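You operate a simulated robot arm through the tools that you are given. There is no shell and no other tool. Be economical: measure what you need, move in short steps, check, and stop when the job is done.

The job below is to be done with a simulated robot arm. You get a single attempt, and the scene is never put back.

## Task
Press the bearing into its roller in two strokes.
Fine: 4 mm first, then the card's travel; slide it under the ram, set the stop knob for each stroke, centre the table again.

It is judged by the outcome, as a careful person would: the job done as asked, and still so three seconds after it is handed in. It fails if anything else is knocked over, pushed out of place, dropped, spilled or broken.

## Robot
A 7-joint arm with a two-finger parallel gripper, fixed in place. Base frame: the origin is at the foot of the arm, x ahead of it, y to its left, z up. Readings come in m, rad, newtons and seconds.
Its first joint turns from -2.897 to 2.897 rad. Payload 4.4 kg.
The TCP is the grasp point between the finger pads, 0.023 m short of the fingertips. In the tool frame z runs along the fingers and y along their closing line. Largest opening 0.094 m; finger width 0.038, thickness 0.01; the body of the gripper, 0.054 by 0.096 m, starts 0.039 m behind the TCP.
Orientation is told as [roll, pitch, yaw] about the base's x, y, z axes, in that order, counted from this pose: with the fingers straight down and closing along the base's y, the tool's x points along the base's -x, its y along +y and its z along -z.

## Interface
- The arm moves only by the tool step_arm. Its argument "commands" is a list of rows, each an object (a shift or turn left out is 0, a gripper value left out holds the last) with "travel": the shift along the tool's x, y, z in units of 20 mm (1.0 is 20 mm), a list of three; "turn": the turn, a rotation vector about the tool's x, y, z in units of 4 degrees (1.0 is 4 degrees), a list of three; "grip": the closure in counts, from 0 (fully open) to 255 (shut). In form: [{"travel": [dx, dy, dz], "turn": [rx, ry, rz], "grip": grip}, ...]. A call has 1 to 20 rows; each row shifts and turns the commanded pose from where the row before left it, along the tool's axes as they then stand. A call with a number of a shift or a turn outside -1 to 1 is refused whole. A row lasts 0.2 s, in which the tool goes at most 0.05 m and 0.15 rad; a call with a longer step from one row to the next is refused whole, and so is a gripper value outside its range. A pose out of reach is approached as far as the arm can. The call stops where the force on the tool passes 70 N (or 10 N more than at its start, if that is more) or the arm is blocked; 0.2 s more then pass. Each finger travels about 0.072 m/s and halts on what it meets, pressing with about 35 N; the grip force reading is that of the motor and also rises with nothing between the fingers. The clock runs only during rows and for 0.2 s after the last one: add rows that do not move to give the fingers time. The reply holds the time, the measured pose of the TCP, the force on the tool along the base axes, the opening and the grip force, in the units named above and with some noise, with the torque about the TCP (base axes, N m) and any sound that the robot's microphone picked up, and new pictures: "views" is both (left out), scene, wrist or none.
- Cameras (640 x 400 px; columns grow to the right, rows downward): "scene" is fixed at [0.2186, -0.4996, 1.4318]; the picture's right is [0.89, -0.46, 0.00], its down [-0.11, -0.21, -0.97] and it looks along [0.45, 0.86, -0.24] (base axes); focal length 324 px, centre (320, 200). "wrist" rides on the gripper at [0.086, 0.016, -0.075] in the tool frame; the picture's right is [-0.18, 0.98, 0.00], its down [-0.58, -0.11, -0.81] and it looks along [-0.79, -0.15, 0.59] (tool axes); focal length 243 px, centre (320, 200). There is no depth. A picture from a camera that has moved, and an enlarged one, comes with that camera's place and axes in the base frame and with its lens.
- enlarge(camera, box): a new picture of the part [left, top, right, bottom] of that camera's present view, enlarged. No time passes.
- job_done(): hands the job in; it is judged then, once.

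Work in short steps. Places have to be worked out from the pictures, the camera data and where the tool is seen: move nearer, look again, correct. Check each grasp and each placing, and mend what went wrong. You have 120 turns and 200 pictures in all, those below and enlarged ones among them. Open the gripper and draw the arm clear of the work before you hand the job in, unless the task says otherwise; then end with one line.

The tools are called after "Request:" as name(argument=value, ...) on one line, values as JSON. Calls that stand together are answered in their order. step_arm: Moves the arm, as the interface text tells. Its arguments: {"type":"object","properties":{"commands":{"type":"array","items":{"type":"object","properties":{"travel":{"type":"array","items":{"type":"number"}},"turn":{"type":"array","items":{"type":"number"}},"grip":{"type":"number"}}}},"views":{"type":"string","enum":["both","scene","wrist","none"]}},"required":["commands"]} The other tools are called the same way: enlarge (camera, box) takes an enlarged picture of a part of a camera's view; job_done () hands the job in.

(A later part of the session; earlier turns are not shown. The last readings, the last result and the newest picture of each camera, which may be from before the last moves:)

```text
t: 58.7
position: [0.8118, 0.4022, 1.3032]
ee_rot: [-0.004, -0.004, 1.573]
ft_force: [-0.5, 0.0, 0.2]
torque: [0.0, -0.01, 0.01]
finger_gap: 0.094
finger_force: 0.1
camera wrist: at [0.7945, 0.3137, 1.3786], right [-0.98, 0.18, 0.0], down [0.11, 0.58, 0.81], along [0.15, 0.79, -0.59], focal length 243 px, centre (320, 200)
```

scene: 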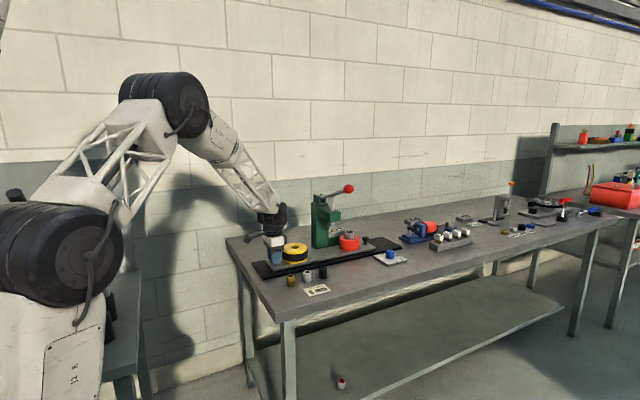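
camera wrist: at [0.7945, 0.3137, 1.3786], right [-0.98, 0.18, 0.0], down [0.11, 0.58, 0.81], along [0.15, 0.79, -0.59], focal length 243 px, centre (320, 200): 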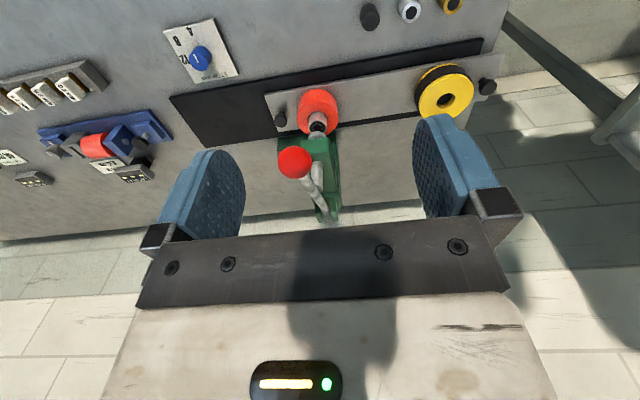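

Request:
step_arm(commands=[{"travel": [-1, -0.5, 0.5]}, {"travel": [-1, -0.5, 0.5]}, {"travel": [-1, -0.5, 0.5]}, {"travel": [-1, -0.5, 0.5]}, {"travel": [-1, -0.35, 0.5]}, {"travel": [0, 0, 0]}], views="wrist")

```text
t: 60.1
position: [0.8584, 0.5044, 1.2547]
ee_rot: [-0.004, -0.003, 1.571]
ft_force: [0.0, 0.3, 0.1]
torque: [0.01, 0.02, -0.04]
finger_gap: 0.0937
finger_force: 0.1
camera wrist: at [0.8413, 0.4159, 1.3295], right [-0.98, 0.18, 0.0], down [0.11, 0.58, 0.81], along [0.15, 0.79, -0.59], focal length 243 px, centre (320, 200)
```

wrist: 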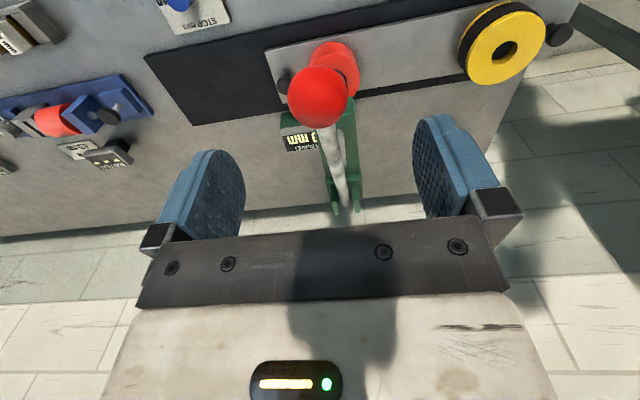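

The ball is refined to (0.8587, 0.500, 1.182), about 39 mm across. I descend around it and close.

Request:
step_arm(commands=[{"travel": [0.2, 0, 1]}, {"travel": [0, 0, 1]}, {"travel": [0, 0, 1]}, {"travel": [0, 0, 0.6]}, {"travel": [0, 0, 0]}, {"travel": [0, 0, 0]}], views="wrist")

```text
t: 61.5
position: [0.8593, 0.4974, 1.1827]
ee_rot: [-0.004, -0.004, 1.572]
ft_force: [0.6, 0.0, -0.4]
torque: [-0.01, 0.03, -0.04]
finger_gap: 0.0938
finger_force: 0.1
camera wrist: at [0.8422, 0.4097, 1.2573], right [-0.98, 0.18, 0.0], down [0.11, 0.58, 0.81], along [0.15, 0.79, -0.59], focal length 243 px, centre (320, 200)
```

wrist: 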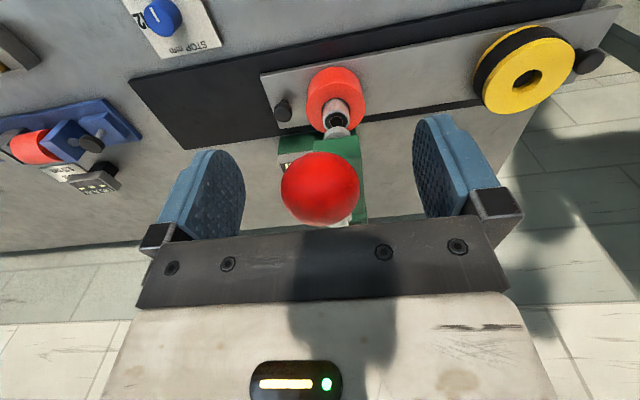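

The ball is right at the grasp point; I close.

Request:
step_arm(commands=[{"grip": 255}, {"grip": 255}, {"grip": 255}, {"grip": 255}, {"grip": 255}], views="wrist")

```text
t: 62.7
position: [0.8591, 0.4972, 1.1819]
ee_rot: [-0.004, -0.003, 1.57]
ft_force: [51.6, 13.0, -1.2]
torque: [0.55, -0.21, -0.33]
finger_gap: 0.037
finger_force: 44.7
camera wrist: at [0.8432, 0.4096, 1.2571], right [-0.98, 0.18, 0.0], down [0.11, 0.58, 0.81], along [0.15, 0.79, -0.59], focal length 243 px, centre (320, 200)
```

wrist: 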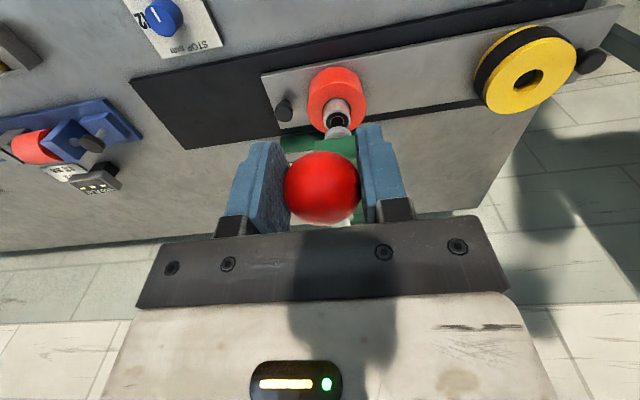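

Request:
step_arm(commands=[{"travel": [-0.03, -0.12, 0]}, {"travel": [0, 0, 0]}], views="none")

```text
t: 63.3
position: [0.8602, 0.4969, 1.183]
ee_rot: [-0.002, -0.001, 1.571]
ft_force: [-18.2, -21.1, 3.7]
torque: [-0.61, 0.27, 0.16]
finger_gap: 0.0372
finger_force: 45.4
```

Forces are small. I lower the lever along its arc in small rows.

Request:
step_arm(commands=[{"travel": [0.05, 0.02, 0.25]}, {"travel": [0.06, 0, 0.25]}, {"travel": [0.06, 0, 0.25]}, {"travel": [0.05, 0, 0.25]}, {"travel": [0, 0, 0]}], views="none")

Request:
enlarge(camera="scene", box=[300, 175, 380, 265])

```text
t: 64.5
position: [0.8602, 0.4935, 1.162]
ee_rot: [-0.002, -0.003, 1.571]
ft_force: [-15.8, -5.1, 8.3]
torque: [1.25, 0.0, 0.14]
finger_gap: 0.0372
finger_force: 44.8
```

```text
4.44 times, centred on (340, 220) of scene
camera zoom: at [0.2186, -0.4996, 1.4318], right [0.89, -0.46, 0.0], down [-0.11, -0.21, -0.97], along [0.45, 0.86, -0.24], focal length 1440 px, centre (231, 111)
```

zoom: 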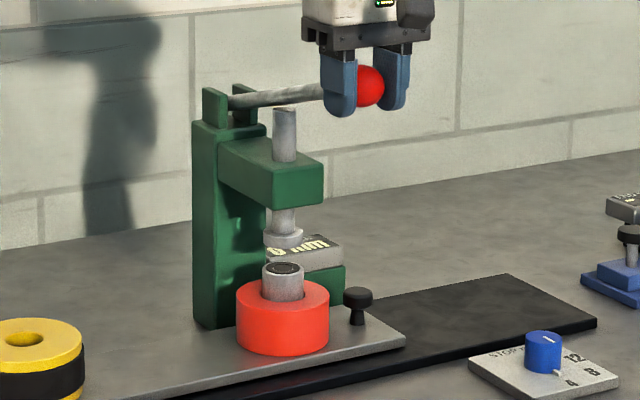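

The ram follows the lever. I continue downwards.

Request:
step_arm(commands=[{"travel": [0.05, 0, 0.25]}, {"travel": [0.04, 0, 0.25]}, {"travel": [0.04, 0, 0.25]}, {"travel": [0.03, 0, 0.25]}, {"travel": [0.03, 0, 0.25]}, {"travel": [0.02, 0, 0.25]}, {"travel": [0, 0, 0]}], views="none")

Request:
enlarge(camera="scene", box=[300, 175, 380, 265])

```text
t: 66.1
position: [0.86, 0.4895, 1.1325]
ee_rot: [-0.004, -0.004, 1.57]
ft_force: [-45.8, -20.0, 5.2]
torque: [0.44, -0.07, 0.27]
finger_gap: 0.0375
finger_force: 45.5
```

```text
4.44 times, centred on (340, 220) of scene
camera zoom: at [0.2186, -0.4996, 1.4318], right [0.89, -0.46, 0.0], down [-0.11, -0.21, -0.97], along [0.45, 0.86, -0.24], focal length 1440 px, centre (231, 111)
```

zoom: 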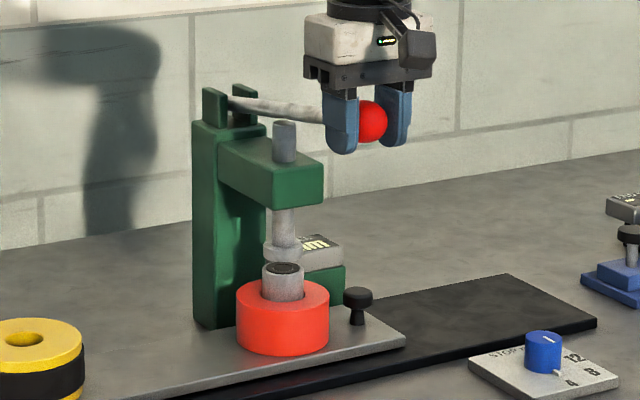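

The ram foot is near the bearing. I relieve the side force and continue gently.

Request:
step_arm(commands=[{"travel": [0.03, 0.08, 0]}, {"travel": [0.02, 0, 0.2]}, {"travel": [0.01, 0, 0.2]}, {"travel": [0, 0, 0]}], views="none")

Request:
enlarge(camera="scene", box=[337, 215, 369, 257])

```text
t: 67.1
position: [0.8598, 0.4875, 1.1241]
ee_rot: [-0.005, -0.003, 1.573]
ft_force: [36.8, 16.2, 4.0]
torque: [1.07, -0.08, 0.06]
finger_gap: 0.0374
finger_force: 44.8
```

```text
9.52 times, centred on (353, 236) of scene
camera zoom: at [0.2186, -0.4996, 1.4318], right [0.89, -0.46, 0.0], down [-0.11, -0.21, -0.97], along [0.45, 0.86, -0.24], focal length 3085 px, centre (6, -143)
```

zoom: 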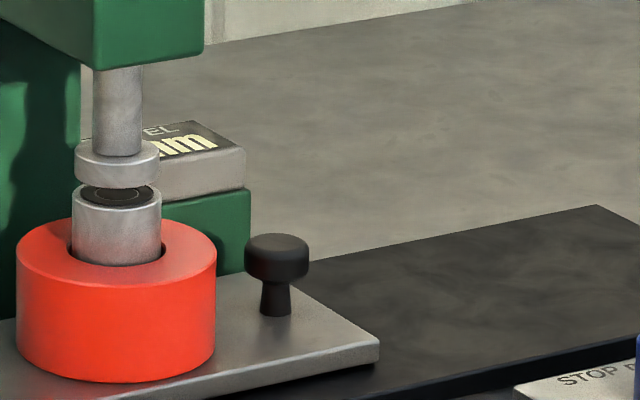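

About 8 mm of ram gap remains. I keep lowering.

Request:
step_arm(commands=[{"travel": [0, -0.04, 0.2]}, {"travel": [0, 0, 0.2]}, {"travel": [0, 0, 0.2]}, {"travel": [0, 0, 0.2]}, {"travel": [0, 0, 0]}], views="none")

Request:
enlarge(camera="scene", box=[337, 215, 369, 257])

```text
t: 68.3
position: [0.8606, 0.488, 1.1074]
ee_rot: [-0.002, -0.001, 1.571]
ft_force: [-11.1, -29.1, 4.1]
torque: [0.32, -0.04, 0.09]
finger_gap: 0.0372
finger_force: 45.2
```

```text
9.52 times, centred on (353, 236) of scene
camera zoom: at [0.2186, -0.4996, 1.4318], right [0.89, -0.46, 0.0], down [-0.11, -0.21, -0.97], along [0.45, 0.86, -0.24], focal length 3085 px, centre (6, -143)
```

zoom: 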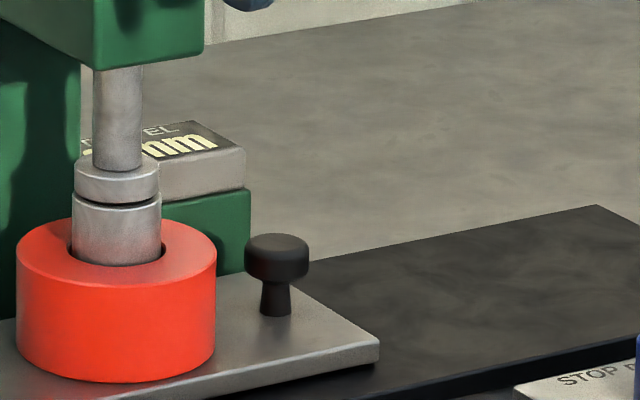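

Almost in contact. I continue in small increments, expecting resistance.

Request:
step_arm(commands=[{"travel": [0.05, 0, 0.1]}, {"travel": [0, 0, 0.15]}, {"travel": [0, 0, 0.15]}, {"travel": [0, 0, 0.15]}, {"travel": [0, 0, 0]}], views="none")

Request:
enlarge(camera="scene", box=[337, 215, 369, 257])

```text
t: 69.5
position: [0.8589, 0.4881, 1.0965]
ee_rot: [-0.007, -0.004, 1.57]
ft_force: [7.9, 3.7, 12.8]
torque: [1.24, -0.05, 0.01]
finger_gap: 0.0372
finger_force: 45.1
```

```text
9.52 times, centred on (353, 236) of scene
camera zoom: at [0.2186, -0.4996, 1.4318], right [0.89, -0.46, 0.0], down [-0.11, -0.21, -0.97], along [0.45, 0.86, -0.24], focal length 3085 px, centre (6, -143)
```

zoom: 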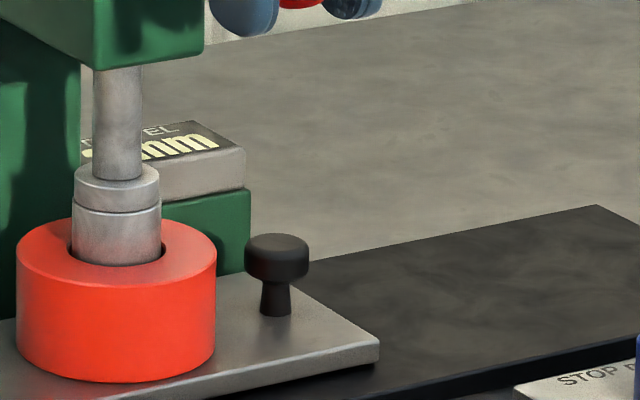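

Contact made. I press on in fine steps until the stop blocks it.

Request:
step_arm(commands=[{"travel": [0, 0, 0.1]}, {"travel": [0, 0, 0.1]}, {"travel": [0, 0, 0.1]}, {"travel": [0, 0, 0.1]}, {"travel": [0, 0, 0]}], views="none")

Request:
enlarge(camera="scene", box=[337, 215, 369, 257])

```text
t: 70.7
position: [0.8596, 0.4861, 1.091]
ee_rot: [-0.006, -0.004, 1.57]
ft_force: [7.3, 4.2, 32.4]
torque: [0.13, 0.01, 0.02]
finger_gap: 0.0373
finger_force: 44.9
```

```text
9.52 times, centred on (353, 236) of scene
camera zoom: at [0.2186, -0.4996, 1.4318], right [0.89, -0.46, 0.0], down [-0.11, -0.21, -0.97], along [0.45, 0.86, -0.24], focal length 3085 px, centre (6, -143)
```

zoom: 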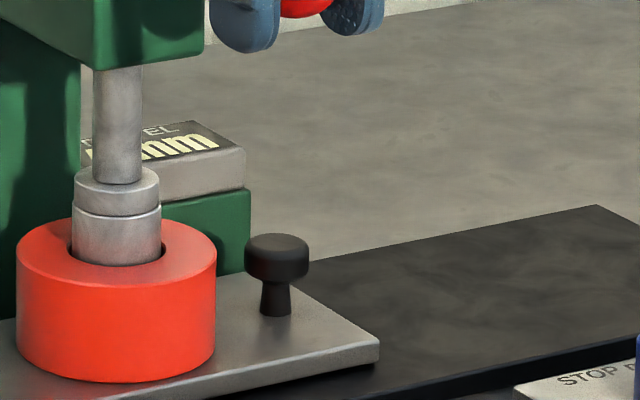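

It's pressing (Fz 32 N). I continue.

Request:
step_arm(commands=[{"travel": [0, 0, 0.1]}, {"travel": [0, 0, 0.1]}, {"travel": [0, 0, 0.1]}, {"travel": [0, 0, 0]}], views="wrist")

Request:
enlarge(camera="scene", box=[337, 215, 369, 257])

```text
t: 71.7
position: [0.8603, 0.4879, 1.0838]
ee_rot: [-0.003, -0.003, 1.571]
ft_force: [7.6, -0.9, 29.9]
torque: [0.07, 0.01, -0.06]
finger_gap: 0.0376
finger_force: 45.1
camera wrist: at [0.8435, 0.3994, 1.158], right [-0.98, 0.18, 0.0], down [0.11, 0.58, 0.81], along [0.15, 0.79, -0.59], focal length 243 px, centre (320, 200)
```

wrist: 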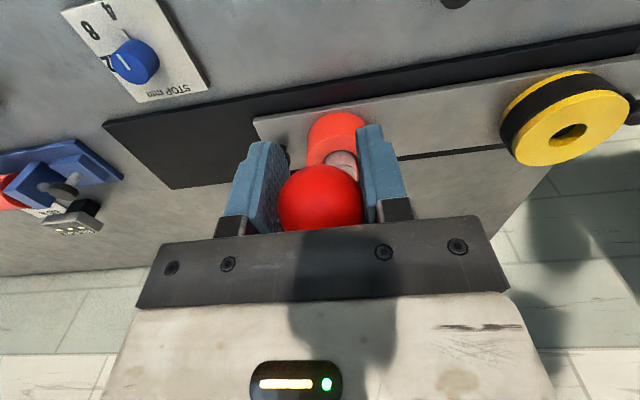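

```text
9.52 times, centred on (353, 236) of scene
camera zoom: at [0.2186, -0.4996, 1.4318], right [0.89, -0.46, 0.0], down [-0.11, -0.21, -0.97], along [0.45, 0.86, -0.24], focal length 3085 px, centre (6, -143)
```

zoom: 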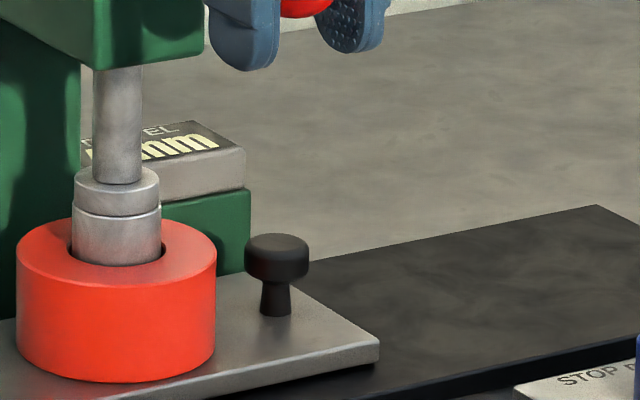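

The ram stopped moving while the pads slip on the ball, and by the pixels the bearing has gone in about 4 mm. I raise the lever partway and read the display.

Request:
step_arm(commands=[{"travel": [0, 0, -0.3]}, {"travel": [0, 0, -0.3]}, {"travel": [0, 0, -0.3]}, {"travel": [0, 0, -0.3]}, {"travel": [0, 0, -0.3]}, {"travel": [-0.03, 0, -0.3]}, {"travel": [-0.03, 0, -0.3]}, {"travel": [-0.03, 0, -0.3]}, {"travel": [0, 0, 0]}], views="wrist")

Request:
enlarge(camera="scene", box=[337, 215, 369, 257])

```text
t: 73.7
position: [0.861, 0.4906, 1.1321]
ee_rot: [-0.004, -0.004, 1.57]
ft_force: [19.1, 5.8, -4.8]
torque: [-1.19, 0.26, -0.08]
finger_gap: 0.0376
finger_force: 45.1
camera wrist: at [0.8435, 0.4018, 1.2063], right [-0.98, 0.18, 0.0], down [0.11, 0.58, 0.81], along [0.15, 0.79, -0.59], focal length 243 px, centre (320, 200)
```

wrist: 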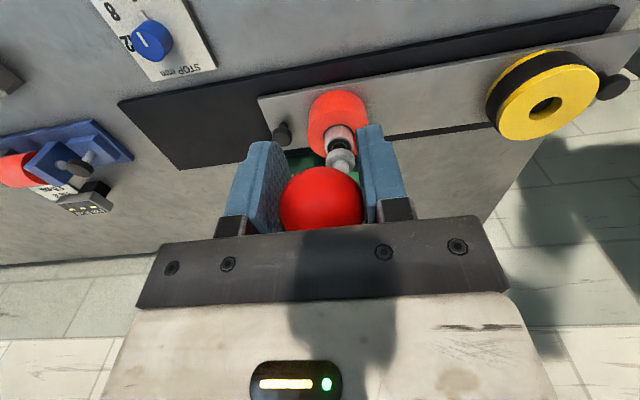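

```text
9.52 times, centred on (353, 236) of scene
camera zoom: at [0.2186, -0.4996, 1.4318], right [0.89, -0.46, 0.0], down [-0.11, -0.21, -0.97], along [0.45, 0.86, -0.24], focal length 3085 px, centre (6, -143)
```

zoom: 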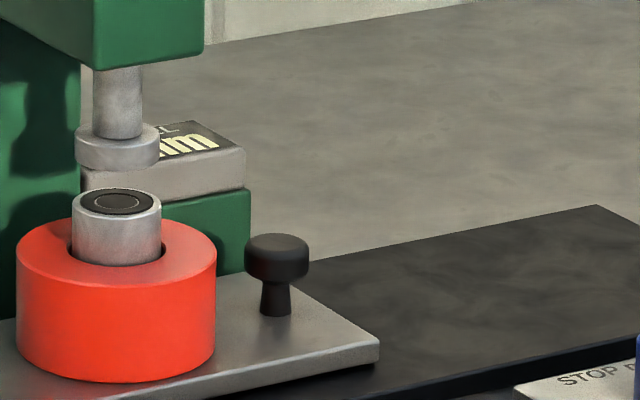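

The bearing went in by roughly 4 mm. I raise the lever to the top and read the display.

Request:
step_arm(commands=[{"travel": [-0.04, 0, -0.3]}, {"travel": [-0.05, 0, -0.3]}, {"travel": [-0.06, 0, -0.3]}, {"travel": [-0.07, 0, -0.3]}, {"travel": [-0.08, 0, -0.3]}, {"travel": [-0.08, 0, -0.3]}, {"travel": [-0.08, 0, -0.3]}, {"travel": [0, 0, 0]}], views="none")

Request:
enlarge(camera="scene", box=[337, 215, 369, 257])

```text
t: 75.5
position: [0.8609, 0.4981, 1.1731]
ee_rot: [-0.003, -0.002, 1.571]
ft_force: [7.8, -17.2, -19.0]
torque: [0.16, 0.11, -0.19]
finger_gap: 0.0371
finger_force: 44.4
```

```text
9.52 times, centred on (353, 236) of scene
camera zoom: at [0.2186, -0.4996, 1.4318], right [0.89, -0.46, 0.0], down [-0.11, -0.21, -0.97], along [0.45, 0.86, -0.24], focal length 3085 px, centre (6, -143)
```

zoom: 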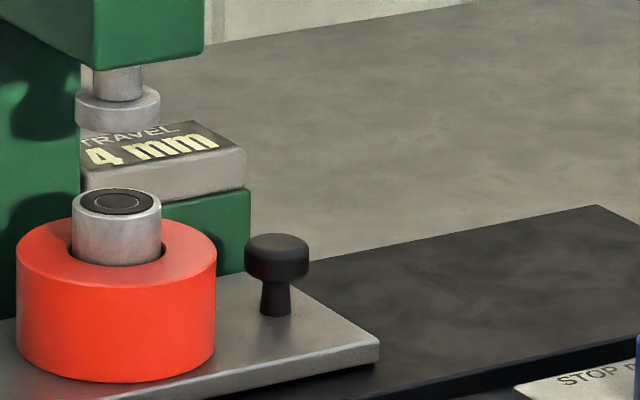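

The display reads 4 mm, so the first stroke is done. I open, rise above the ball and start turning yaw back to 0.

Request:
step_arm(commands=[{"grip": 0}, {"grip": 0}, {"grip": 0}, {"grip": 0}, {"travel": [0, 0, -1]}, {"travel": [0, 0, -1]}, {"travel": [0, 0, -1]}, {"travel": [0, 0, -1]}, {"travel": [0, 0, -1]}, {"travel": [0, 0, -1]}, {"travel": [0, 0, -1]}, {"turn": [0, 0, 1]}, {"turn": [0, 0, 1]}, {"turn": [0, 0, 1]}, {"turn": [0, 0, 1]}, {"turn": [0, 0, 1]}, {"turn": [0, 0, 1]}, {"turn": [0, 0, 1]}, {"turn": [0, 0, 1]}], views="none")

Request:
step_arm(commands=[{"turn": [0, 0, 1]}, {"turn": [0, 0, 1]}, {"turn": [0, 0, 1]}, {"turn": [0, 0, 1]}, {"turn": [0, 0, 1]}, {"turn": [0, 0, 1]}, {"turn": [0, 0, 1]}, {"turn": [0, 0, 1]}, {"turn": [0, 0, 1]}, {"turn": [0, 0, 1]}, {"turn": [0, 0, 1]}, {"turn": [0, 0, 1]}, {"turn": [0, 0, 1]}, {"turn": [0, 0, 1]}, {"turn": [0, 0, 0.5]}, {"travel": [0, 0, 0]}], views="scene")

```text
t: 79.5
position: [0.8602, 0.4984, 1.313]
ee_rot: [-0.002, -0.002, 1.013]
ft_force: [-0.1, -0.7, 0.4]
torque: [-0.01, 0.02, -0.01]
finger_gap: 0.0941
finger_force: 0.0
```

```text
t: 82.9
position: [0.8594, 0.4985, 1.3134]
ee_rot: [0.002, -0.004, 0.0]
ft_force: [-0.2, 0.2, -0.7]
torque: [-0.02, 0.03, 0.0]
finger_gap: 0.0939
finger_force: 0.1
```

scene: 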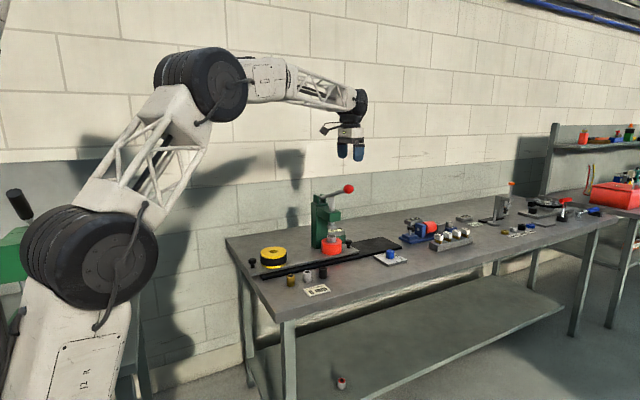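

Request:
step_arm(commands=[{"travel": [-0.985, -0.055, 0]}, {"travel": [-0.985, -0.055, 0]}, {"travel": [-0.985, -0.055, 0]}, {"travel": [-0.985, -0.055, 0]}, {"travel": [-0.985, -0.055, 0]}, {"travel": [-0.985, -0.055, 0]}, {"travel": [-0.985, -0.055, 0]}, {"travel": [-0.985, -0.055, 0]}, {"travel": [-0.985, -0.055, 0]}, {"travel": [-0.985, -0.055, 0]}, {"travel": [0, 0, 1]}, {"travel": [0, 0, 1]}, {"travel": [0, 0, 1]}, {"travel": [0, 0, 1]}, {"travel": [0, 0, 1]}, {"travel": [0, 0, 1]}, {"travel": [0, 0, 1]}, {"travel": [0, 0, 1]}, {"travel": [0, 0, 1]}, {"travel": [0, 0, 1]}], views="none")

Request:
step_arm(commands=[{"travel": [0, 0, 1]}, {"travel": [0, 0, 1]}, {"travel": [0, 0, 1]}, {"travel": [0, 0, 1]}, {"travel": [0, 0, 1]}, {"travel": [0, 0, 1]}, {"travel": [0, 0, 1]}, {"travel": [0, 0, 1]}, {"travel": [0, 0, 1]}, {"travel": [0, 0, 0]}], views="wrist")

```text
t: 87.1
position: [1.0563, 0.4855, 1.1136]
ee_rot: [0.004, -0.004, 0.001]
ft_force: [0.2, -0.1, 1.1]
torque: [0.0, 0.0, 0.03]
finger_gap: 0.0941
finger_force: 0.0
```

```text
t: 89.3
position: [1.0573, 0.4888, 0.9319]
ee_rot: [0.002, -0.003, 0.0]
ft_force: [0.6, -0.6, -0.4]
torque: [-0.02, -0.01, -0.04]
finger_gap: 0.0939
finger_force: 0.0
camera wrist: at [0.971, 0.503, 1.0075], right [0.18, 0.98, 0.0], down [0.58, -0.11, 0.81], along [0.79, -0.15, -0.59], focal length 243 px, centre (320, 200)
```

wrist: 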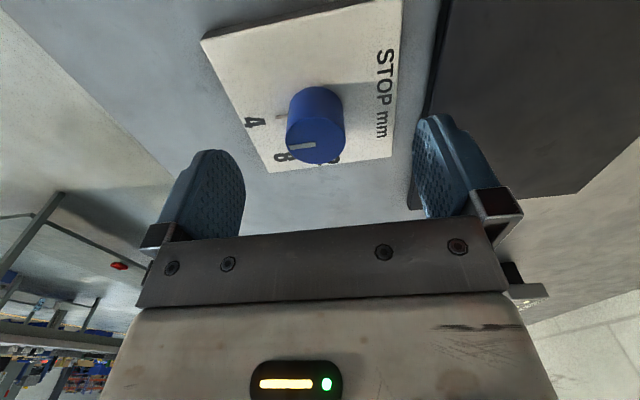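

The pointer is at 4 and the knob is centred. I descend and grip.

Request:
step_arm(commands=[{"travel": [0, -0.1, 0.7]}, {"travel": [0, 0, 0.65]}, {"travel": [0, 0, 0]}, {"grip": 255}, {"grip": 255}, {"grip": 255}, {"grip": 255}, {"grip": 255}], views="none")

```text
t: 91.1
position: [1.0586, 0.4844, 0.9067]
ee_rot: [0.004, -0.004, -0.001]
ft_force: [1.0, -23.5, 2.7]
torque: [-0.84, 0.32, -0.05]
finger_gap: 0.0338
finger_force: 45.1
```

Gripped. I relieve y slightly and turn counter-clockwise (tool −z), in halves.

Request:
step_arm(commands=[{"travel": [0, -0.05, 0]}, {"turn": [0, 0, -0.8]}, {"turn": [0, 0, -0.8]}, {"turn": [0, 0, -0.8]}, {"turn": [0, 0, -0.8]}, {"turn": [0, 0, -0.8]}, {"travel": [0, 0, 0]}], views="wrist")

```text
t: 92.7
position: [1.0584, 0.4841, 0.9062]
ee_rot: [0.003, -0.005, 0.279]
ft_force: [17.1, -15.3, 5.1]
torque: [-0.8, 0.67, -0.04]
finger_gap: 0.0338
finger_force: 44.9
camera wrist: at [0.9699, 0.4751, 0.9816], right [-0.09, 1.0, 0.0], down [0.59, 0.05, 0.81], along [0.81, 0.08, -0.59], focal length 243 px, centre (320, 200)
```

wrist: 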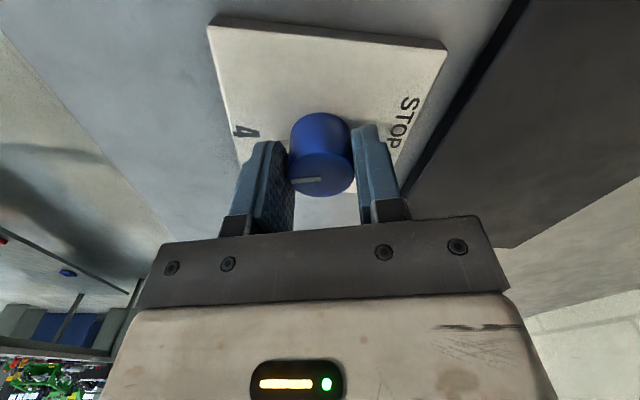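

Request:
step_arm(commands=[{"travel": [-0.02, -0.04, 0]}, {"turn": [0, 0, -0.8]}, {"turn": [0, 0, -0.8]}, {"turn": [0, 0, -0.8]}, {"turn": [0, 0, -0.8]}, {"travel": [0, 0, 0]}], views="none")

```text
t: 94.1
position: [1.0576, 0.4841, 0.907]
ee_rot: [0.001, -0.004, 0.505]
ft_force: [-6.9, -17.3, 9.0]
torque: [-0.7, 0.32, -0.03]
finger_gap: 0.0338
finger_force: 45.0
```

Request:
step_arm(commands=[{"turn": [0, 0, -0.8]}, {"turn": [0, 0, -0.8]}, {"turn": [0, 0, -0.8]}, {"turn": [0, 0, -0.8]}, {"turn": [0, 0, -0.8]}, {"travel": [0, 0, 0]}], views="wrist")

```text
t: 95.5
position: [1.0584, 0.4825, 0.9075]
ee_rot: [-0.003, -0.004, 0.783]
ft_force: [18.2, -18.0, 6.0]
torque: [0.01, 0.1, -0.05]
finger_gap: 0.034
finger_force: 45.1
camera wrist: at [0.9853, 0.433, 0.9814], right [-0.56, 0.83, 0.0], down [0.49, 0.33, 0.81], along [0.67, 0.46, -0.59], focal length 243 px, centre (320, 200)
```

wrist: 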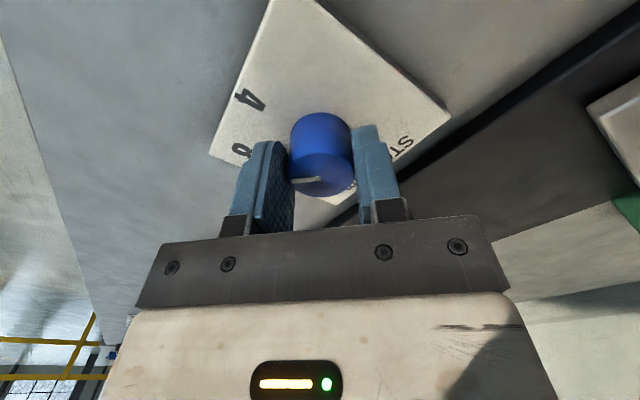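

Request:
step_arm(commands=[{"grip": 0}, {"grip": 0}, {"grip": 0}, {"grip": 0}, {"travel": [0, 0, -1]}, {"travel": [0, 0, -1]}, {"travel": [0, 0, -1]}, {"travel": [0, 0, -1]}, {"travel": [0, 0, -1]}, {"travel": [0, 0, 0]}], views="none")

Request:
enlarge(camera="wrist", box=[240, 0, 400, 100])

Request:
enlarge(camera="scene", box=[378, 240, 410, 260])

```text
t: 97.7
position: [1.0581, 0.483, 1.0082]
ee_rot: [0.001, -0.003, 0.781]
ft_force: [0.7, 0.6, 0.2]
torque: [0.02, -0.02, 0.0]
finger_gap: 0.0941
finger_force: 0.1
```

```text
4.00 times, centred on (320, 50) of wrist
camera zoom: at [0.985, 0.4324, 1.0829], right [-0.56, 0.83, 0.0], down [0.49, 0.33, 0.81], along [0.67, 0.46, -0.59], focal length 970 px, centre (320, 800)
```

zoom: 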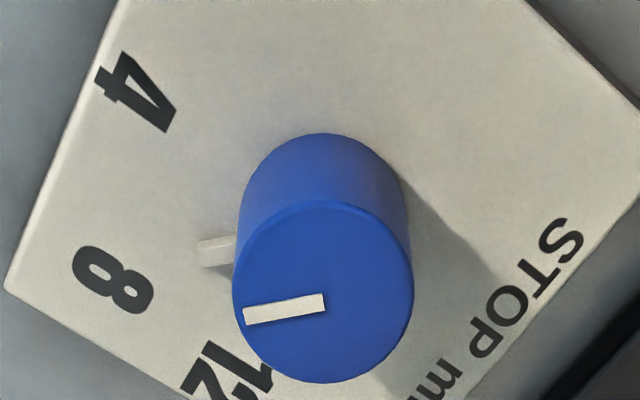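

```text
16.00 times, centred on (394, 250) of scene
camera zoom: at [0.2186, -0.4996, 1.4318], right [0.89, -0.46, 0.0], down [-0.11, -0.21, -0.97], along [0.45, 0.86, -0.24], focal length 5182 px, centre (-864, -600)
```

zoom: 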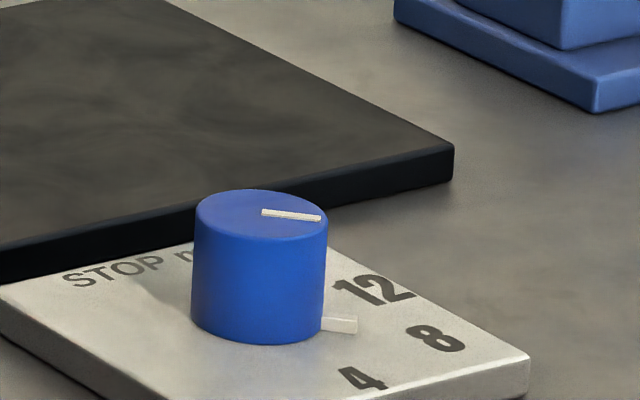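

The pointer and tab now aim at 8. I rise and turn to yaw 90° for the lever.

Request:
step_arm(commands=[{"travel": [0, 0, -1], "turn": [0, 0, -0.75]}, {"travel": [0, 0, -1], "turn": [0, 0, -0.75]}, {"travel": [0, 0, -1], "turn": [0, 0, -0.75]}, {"travel": [0, 0, -1], "turn": [0, 0, -0.75]}, {"travel": [0, 0, -1], "turn": [0, 0, -0.75]}, {"travel": [0, 0, -1], "turn": [0, 0, -0.75]}, {"travel": [0, 0, -1], "turn": [0, 0, -0.75]}, {"travel": [0, 0, -1], "turn": [0, 0, -0.75]}, {"travel": [0, 0, -1], "turn": [0, 0, -0.75]}, {"travel": [0, 0, -1], "turn": [0, 0, -0.75]}, {"travel": [0, 0, -1], "turn": [0, 0, -0.75]}, {"travel": [0, 0, -1], "turn": [0, 0, -0.75]}, {"travel": [0, 0, -1], "turn": [0, 0, -0.75]}, {"travel": [0, 0, -1], "turn": [0, 0, -0.75]}, {"travel": [0, 0, -1], "turn": [0, 0, -0.8]}, {"travel": [0, 0, 0]}], views="none")

Request:
step_arm(commands=[{"travel": [-0.08, 0.99, 0]}, {"travel": [-0.08, 0.99, 0]}, {"travel": [-0.08, 0.99, 0]}, {"travel": [-0.08, 0.99, 0]}, {"travel": [-0.08, 0.99, 0]}, {"travel": [-0.08, 0.99, 0]}, {"travel": [-0.08, 0.99, 0]}, {"travel": [-0.08, 0.99, 0]}, {"travel": [-0.08, 0.99, 0]}, {"travel": [-0.08, 0.99, 0]}, {"travel": [0, 0, 1]}, {"travel": [0, 0, 1]}, {"travel": [0, 0, 0.5]}, {"travel": [0, 0, 0]}], views="wrist")

```text
t: 101.1
position: [1.0557, 0.4848, 1.3056]
ee_rot: [-0.003, -0.001, 1.573]
ft_force: [-0.3, 0.0, 0.3]
torque: [-0.02, -0.02, -0.02]
finger_gap: 0.0939
finger_force: 0.1
```

```text
t: 104.1
position: [0.8593, 0.4987, 1.2569]
ee_rot: [-0.004, -0.003, 1.57]
ft_force: [0.1, 0.3, 0.3]
torque: [0.02, 0.0, -0.02]
finger_gap: 0.0939
finger_force: 0.0
camera wrist: at [0.8424, 0.4117, 1.3317], right [-0.98, 0.18, 0.0], down [0.11, 0.58, 0.81], along [0.15, 0.79, -0.59], focal length 243 px, centre (320, 200)
```

wrist: 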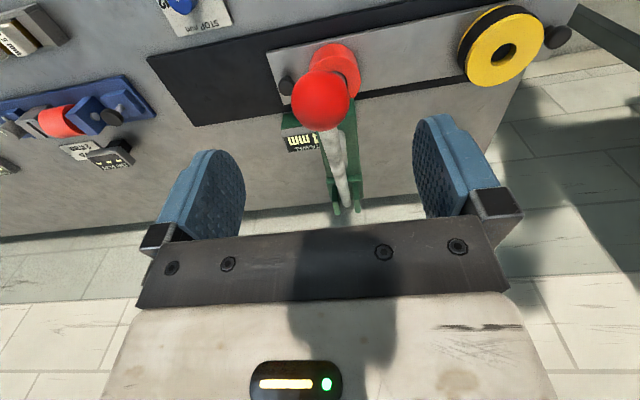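

The ball is where expected. I descend a bit deeper on it (TCP about 1.170) for a firmer push and close.

Request:
step_arm(commands=[{"travel": [0, -0.05, 1]}, {"travel": [0, 0, 1]}, {"travel": [0, 0, 1]}, {"travel": [0, 0, 1]}, {"travel": [0, 0, 0.3]}, {"travel": [0, 0, 0]}, {"grip": 255}, {"grip": 255}, {"grip": 255}, {"grip": 255}, {"grip": 255}], views="wrist")

```text
t: 106.5
position: [0.8604, 0.4998, 1.169]
ee_rot: [-0.002, -0.004, 1.57]
ft_force: [17.3, 5.8, -0.3]
torque: [0.15, 0.12, -0.08]
finger_gap: 0.0376
finger_force: 44.8
camera wrist: at [0.8434, 0.4125, 1.2448], right [-0.98, 0.18, 0.0], down [0.11, 0.58, 0.81], along [0.15, 0.79, -0.59], focal length 243 px, centre (320, 200)
```

wrist: 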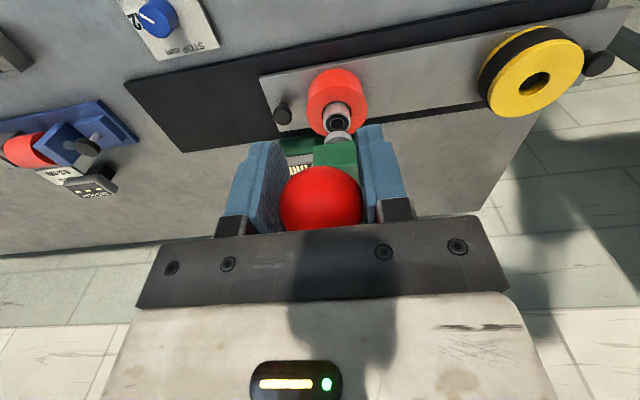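

Good grip. I lower the lever along its arc to just above contact.

Request:
step_arm(commands=[{"travel": [0.06, -0.03, 0.3]}, {"travel": [0.07, 0, 0.3]}, {"travel": [0.07, 0, 0.3]}, {"travel": [0.06, 0, 0.3]}, {"travel": [0.05, 0, 0.3]}, {"travel": [0.05, 0, 0.3]}, {"travel": [0.04, 0, 0.3]}, {"travel": [0.03, 0, 0.3]}, {"travel": [0.03, 0, 0.3]}, {"travel": [0.02, 0, 0.3]}, {"travel": [0.01, 0, 0.3]}, {"travel": [0, 0, 0.2]}, {"travel": [0, 0, 0]}], views="none")

Request:
enlarge(camera="scene", box=[337, 215, 369, 257])

```text
t: 108.7
position: [0.8602, 0.4899, 1.1107]
ee_rot: [-0.001, -0.004, 1.573]
ft_force: [-26.0, -5.2, 1.5]
torque: [0.06, -0.01, 0.15]
finger_gap: 0.0377
finger_force: 44.9
stopped in row 11: the force on the tool passed its limit at 72 N (the readings are from after the stop); the commanded pose is now the measured one
```

```text
9.52 times, centred on (353, 236) of scene
camera zoom: at [0.2186, -0.4996, 1.4318], right [0.89, -0.46, 0.0], down [-0.11, -0.21, -0.97], along [0.45, 0.86, -0.24], focal length 3085 px, centre (6, -143)
```

zoom: 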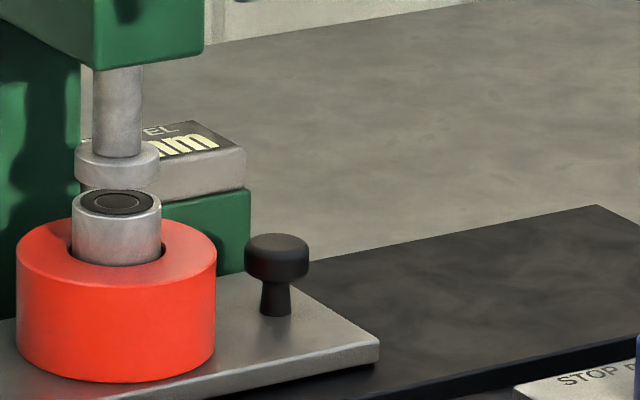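

A sideways force spike stopped it. I relieve x and continue slower.

Request:
step_arm(commands=[{"travel": [0.02, 0.04, 0]}, {"travel": [0, 0, 0.2]}, {"travel": [0, 0, 0.2]}, {"travel": [0, 0, 0.2]}, {"travel": [0, 0, 0.2]}, {"travel": [0, 0, 0]}], views="none")

```text
t: 110.1
position: [0.8601, 0.4898, 1.0947]
ee_rot: [-0.002, -0.003, 1.569]
ft_force: [-2.3, -8.6, 4.5]
torque: [1.09, -0.13, -0.03]
finger_gap: 0.0376
finger_force: 45.2
```

Request:
step_arm(commands=[{"travel": [0.02, 0, 0.2]}, {"travel": [0, 0, 0.2]}, {"travel": [-0.02, 0, 0.15]}, {"travel": [0, 0, 0]}], views="none")

Request:
enlarge(camera="scene", box=[337, 215, 369, 257])

```text
t: 111.1
position: [0.8598, 0.4885, 1.0829]
ee_rot: [0.0, -0.003, 1.572]
ft_force: [22.2, -6.7, 6.4]
torque: [1.04, 0.15, -0.1]
finger_gap: 0.0376
finger_force: 45.1
```

```text
9.52 times, centred on (353, 236) of scene
camera zoom: at [0.2186, -0.4996, 1.4318], right [0.89, -0.46, 0.0], down [-0.11, -0.21, -0.97], along [0.45, 0.86, -0.24], focal length 3085 px, centre (6, -143)
```

zoom: 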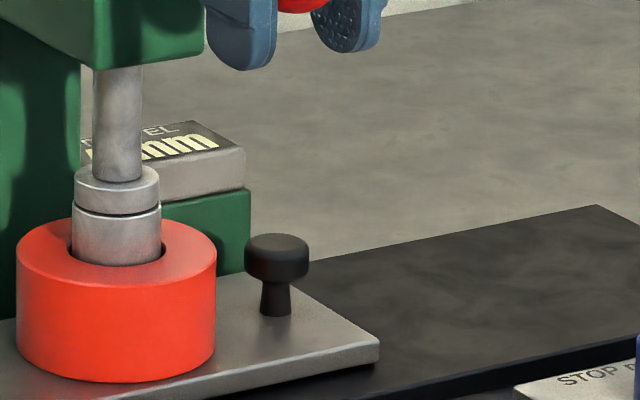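

Just about in contact. I press on.

Request:
step_arm(commands=[{"travel": [-0.02, -0.03, 0.1]}, {"travel": [0, 0, 0.1]}, {"travel": [-0.02, 0, 0.1]}, {"travel": [0, 0, 0.1]}, {"travel": [-0.02, 0, 0.1]}, {"travel": [0, 0, 0]}], views="none")

Request:
enlarge(camera="scene", box=[337, 215, 369, 257])

```text
t: 112.5
position: [0.8611, 0.4908, 1.0722]
ee_rot: [-0.001, -0.003, 1.57]
ft_force: [-22.4, -20.5, 8.6]
torque: [1.16, -0.29, 0.08]
finger_gap: 0.0373
finger_force: 45.1
```

```text
9.52 times, centred on (353, 236) of scene
camera zoom: at [0.2186, -0.4996, 1.4318], right [0.89, -0.46, 0.0], down [-0.11, -0.21, -0.97], along [0.45, 0.86, -0.24], focal length 3085 px, centre (6, -143)
```

zoom: 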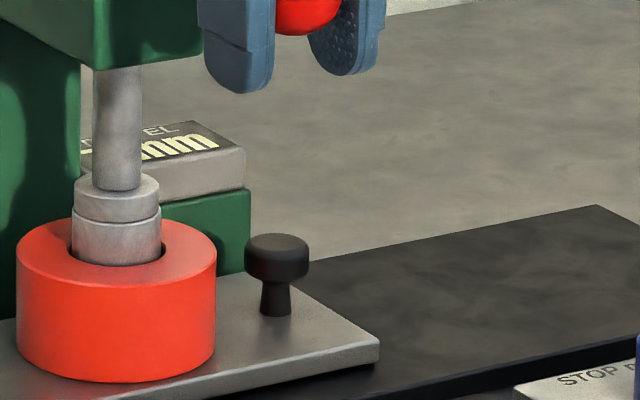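

It has gone past 4 mm and is still moving. I continue to the stop.

Request:
step_arm(commands=[{"travel": [-0.01, 0.03, 0.1]}, {"travel": [-0.02, 0, 0.1]}, {"travel": [-0.02, 0, 0.1]}, {"travel": [0, 0, 0.1]}, {"travel": [0, 0, 0]}], views="none")

Request:
enlarge(camera="scene", box=[337, 215, 369, 257])

```text
t: 113.7
position: [0.86, 0.4918, 1.0649]
ee_rot: [-0.003, -0.005, 1.574]
ft_force: [0.7, 5.0, 32.2]
torque: [-0.02, 0.01, 0.02]
finger_gap: 0.0373
finger_force: 44.6
```

```text
9.52 times, centred on (353, 236) of scene
camera zoom: at [0.2186, -0.4996, 1.4318], right [0.89, -0.46, 0.0], down [-0.11, -0.21, -0.97], along [0.45, 0.86, -0.24], focal length 3085 px, centre (6, -143)
```

zoom: 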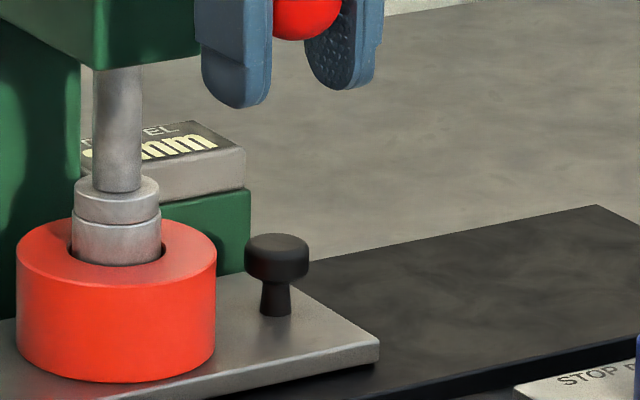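

Fz jumped to 32 N, which looks like the stop. One small extra push to be sure it has seated.

Request:
step_arm(commands=[{"travel": [0, 0, 0.1]}, {"travel": [0, 0, 0]}], views="none")

Request:
enlarge(camera="scene", box=[340, 222, 364, 244])

```text
t: 114.3
position: [0.86, 0.492, 1.0655]
ee_rot: [-0.005, -0.004, 1.572]
ft_force: [1.2, 12.5, 52.5]
torque: [-0.18, 0.05, -0.01]
finger_gap: 0.0372
finger_force: 45.2
```

```text
16.00 times, centred on (352, 233) of scene
camera zoom: at [0.2186, -0.4996, 1.4318], right [0.89, -0.46, 0.0], down [-0.11, -0.21, -0.97], along [0.45, 0.86, -0.24], focal length 5182 px, centre (-192, -328)
```

zoom: 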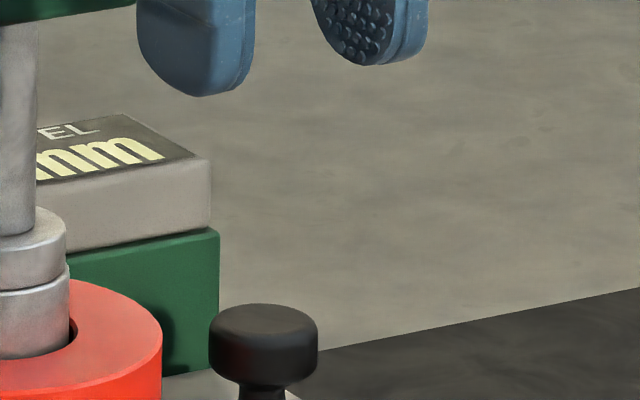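

Hard stop reached (52 N with no motion). I raise the lever back to the top along the arc.

Request:
step_arm(commands=[{"travel": [0.03, 0, -0.2]}, {"travel": [0.03, 0, -0.3]}, {"travel": [0.03, 0, -0.3]}, {"travel": [0.03, 0, -0.3]}, {"travel": [0.02, 0, -0.3]}, {"travel": [0.01, 0, -0.3]}, {"travel": [0, 0, -0.3]}, {"travel": [-0.01, 0, -0.3]}, {"travel": [-0.02, 0, -0.3]}, {"travel": [0, 0, 0]}], views="none")

```text
t: 116.5
position: [0.8608, 0.4913, 1.1157]
ee_rot: [0.001, -0.003, 1.573]
ft_force: [-29.8, -1.8, -3.2]
torque: [-1.15, -0.47, 0.05]
finger_gap: 0.0371
finger_force: 45.4
```

Request:
step_arm(commands=[{"travel": [-0.03, 0.04, -0.3]}, {"travel": [-0.03, 0, -0.3]}, {"travel": [-0.04, 0, -0.3]}, {"travel": [-0.05, 0, -0.3]}, {"travel": [-0.06, 0, -0.3]}, {"travel": [-0.07, 0, -0.3]}, {"travel": [-0.07, 0, -0.3]}, {"travel": [-0.08, 0, -0.3]}, {"travel": [-0.04, 0, -0.15]}, {"travel": [0, 0, 0]}], views="none")

Request:
enlarge(camera="scene", box=[337, 215, 369, 257])

```text
t: 118.7
position: [0.8607, 0.4976, 1.1643]
ee_rot: [0.002, -0.001, 1.572]
ft_force: [9.1, -6.9, -25.0]
torque: [-0.09, 0.14, -0.12]
finger_gap: 0.0369
finger_force: 44.7
```

```text
9.52 times, centred on (353, 236) of scene
camera zoom: at [0.2186, -0.4996, 1.4318], right [0.89, -0.46, 0.0], down [-0.11, -0.21, -0.97], along [0.45, 0.86, -0.24], focal length 3085 px, centre (6, -143)
```

zoom: 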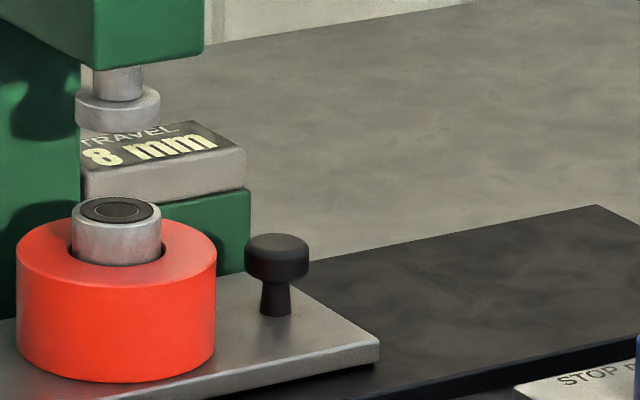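

The display reads 8 mm and the ram is back at the top. I release, rise and rotate back.

Request:
step_arm(commands=[{"grip": 0}, {"grip": 0}, {"grip": 0}, {"grip": 0}, {"travel": [0, 0, -1]}, {"travel": [0, 0, -1]}, {"travel": [0, 0, -1]}, {"travel": [0, 0, -1]}, {"travel": [0, 0, -1]}, {"travel": [0, 0, -1]}, {"travel": [0, 0, -1]}, {"turn": [0, 0, 1]}, {"turn": [0, 0, 1]}, {"turn": [0, 0, 1]}, {"turn": [0, 0, 1]}, {"turn": [0, 0, 1]}, {"turn": [0, 0, 1]}, {"turn": [0, 0, 1]}, {"turn": [0, 0, 1]}], views="none")

Request:
step_arm(commands=[{"turn": [0, 0, 1]}, {"turn": [0, 0, 1]}, {"turn": [0, 0, 1]}, {"turn": [0, 0, 1]}, {"turn": [0, 0, 1]}, {"turn": [0, 0, 1]}, {"turn": [0, 0, 1]}, {"turn": [0, 0, 1]}, {"turn": [0, 0, 1]}, {"turn": [0, 0, 1]}, {"turn": [0, 0, 1]}, {"turn": [0, 0, 1]}, {"turn": [0, 0, 1]}, {"turn": [0, 0, 1]}, {"turn": [0, 0, 0.5]}, {"travel": [0, 0, 0]}], views="none")

Request:
step_arm(commands=[{"travel": [1, 0.38, 0]}, {"travel": [1, 0.38, 0]}, {"travel": [1, 0.38, 0]}, {"travel": [1, 0.38, 0]}, {"travel": [1, 0.38, 0]}, {"travel": [1, 0.38, 0]}, {"travel": [1, 0.38, 0]}, {"travel": [1, 0.38, 0]}, {"travel": [1, 0.38, 0]}, {"travel": [1, 0.38, 0]}, {"travel": [1, 0.38, 0]}, {"travel": [1, 0.38, 0]}, {"travel": [1, 0.38, 0]}, {"travel": [1, 0.38, 0]}, {"travel": [1, 0.38, 0]}, {"travel": [1, 0.38, 0]}, {"travel": [1, 0.38, 0]}, {"travel": [0.5, 0.15, 0]}, {"travel": [0, 0, 0]}], views="wrist")

```text
t: 122.7
position: [0.859, 0.4993, 1.3073]
ee_rot: [-0.001, -0.001, 1.012]
ft_force: [0.8, 0.4, -0.3]
torque: [-0.04, 0.02, 0.01]
finger_gap: 0.0944
finger_force: 0.1
```

```text
t: 126.1
position: [0.858, 0.4983, 1.3069]
ee_rot: [0.001, -0.003, 0.0]
ft_force: [-0.3, 0.0, -0.4]
torque: [0.01, 0.01, 0.01]
finger_gap: 0.0939
finger_force: 0.0
```

```text
t: 130.1
position: [0.5076, 0.6297, 1.3065]
ee_rot: [0.002, -0.002, 0.002]
ft_force: [0.2, -0.8, 0.9]
torque: [0.02, -0.01, 0.01]
finger_gap: 0.0939
finger_force: 0.1
camera wrist: at [0.4216, 0.6451, 1.3805], right [0.18, 0.98, 0.0], down [0.58, -0.11, 0.81], along [0.79, -0.15, -0.59], focal length 243 px, centre (320, 200)
```

wrist: 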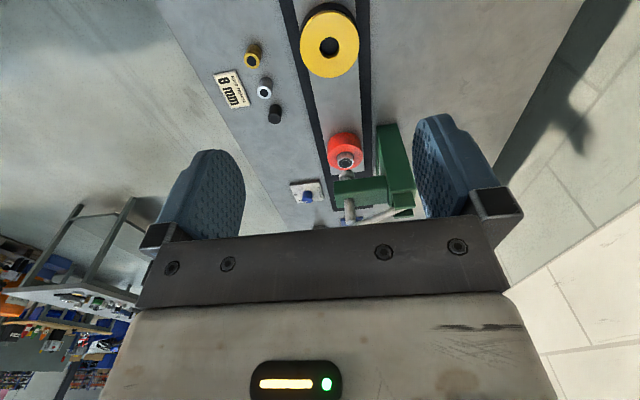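

I descend toward the left knob and check before the last bit.

Request:
step_arm(commands=[{"travel": [-0.18, 0, 1]}, {"travel": [0, 0, 1]}, {"travel": [0, 0, 1]}, {"travel": [0, 0, 1]}, {"travel": [0, 0, 1]}, {"travel": [0, 0, 1]}, {"travel": [0, 0, 1]}, {"travel": [0, 0, 1]}, {"travel": [0, 0, 1]}, {"travel": [0, 0, 1]}, {"travel": [0, 0, 1]}, {"travel": [0, 0, 1]}, {"travel": [0, 0, 1]}, {"travel": [0, 0, 1]}, {"travel": [0, 0, 1]}, {"travel": [0, 0, 1]}, {"travel": [0, 0, 1]}, {"travel": [0, 0, 0]}], views="wrist")

```text
t: 133.9
position: [0.5135, 0.6315, 0.9652]
ee_rot: [0.002, -0.002, 0.002]
ft_force: [-0.5, -1.0, 0.1]
torque: [-0.03, 0.03, 0.02]
finger_gap: 0.0939
finger_force: 0.0
camera wrist: at [0.4266, 0.6463, 1.0401], right [0.18, 0.98, 0.0], down [0.58, -0.11, 0.81], along [0.79, -0.15, -0.59], focal length 243 px, centre (320, 200)
```

wrist: 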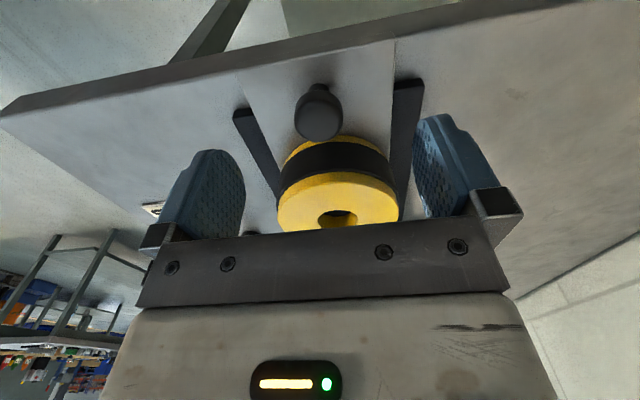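

Well aligned. I descend and grip the knob.

Request:
step_arm(commands=[{"travel": [0, 0, 1]}, {"travel": [0, 0, 1]}, {"travel": [0, 0, 0.6]}, {"travel": [0, 0, 0]}, {"grip": 255}, {"grip": 255}, {"grip": 255}, {"grip": 255}, {"grip": 255}], views="wrist")

```text
t: 135.9
position: [0.5138, 0.6314, 0.9134]
ee_rot: [0.0, -0.002, 0.001]
ft_force: [-0.4, -34.5, 5.8]
torque: [-0.32, 0.29, -0.1]
finger_gap: 0.0297
finger_force: 44.9
camera wrist: at [0.4269, 0.6453, 0.9886], right [0.18, 0.98, 0.0], down [0.58, -0.11, 0.81], along [0.79, -0.15, -0.59], focal length 243 px, centre (320, 200)
```

wrist: 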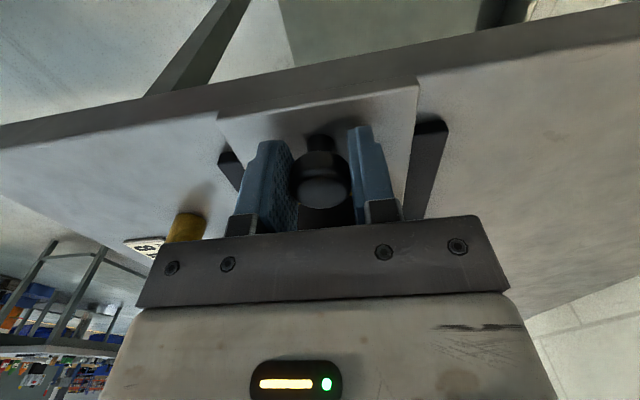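

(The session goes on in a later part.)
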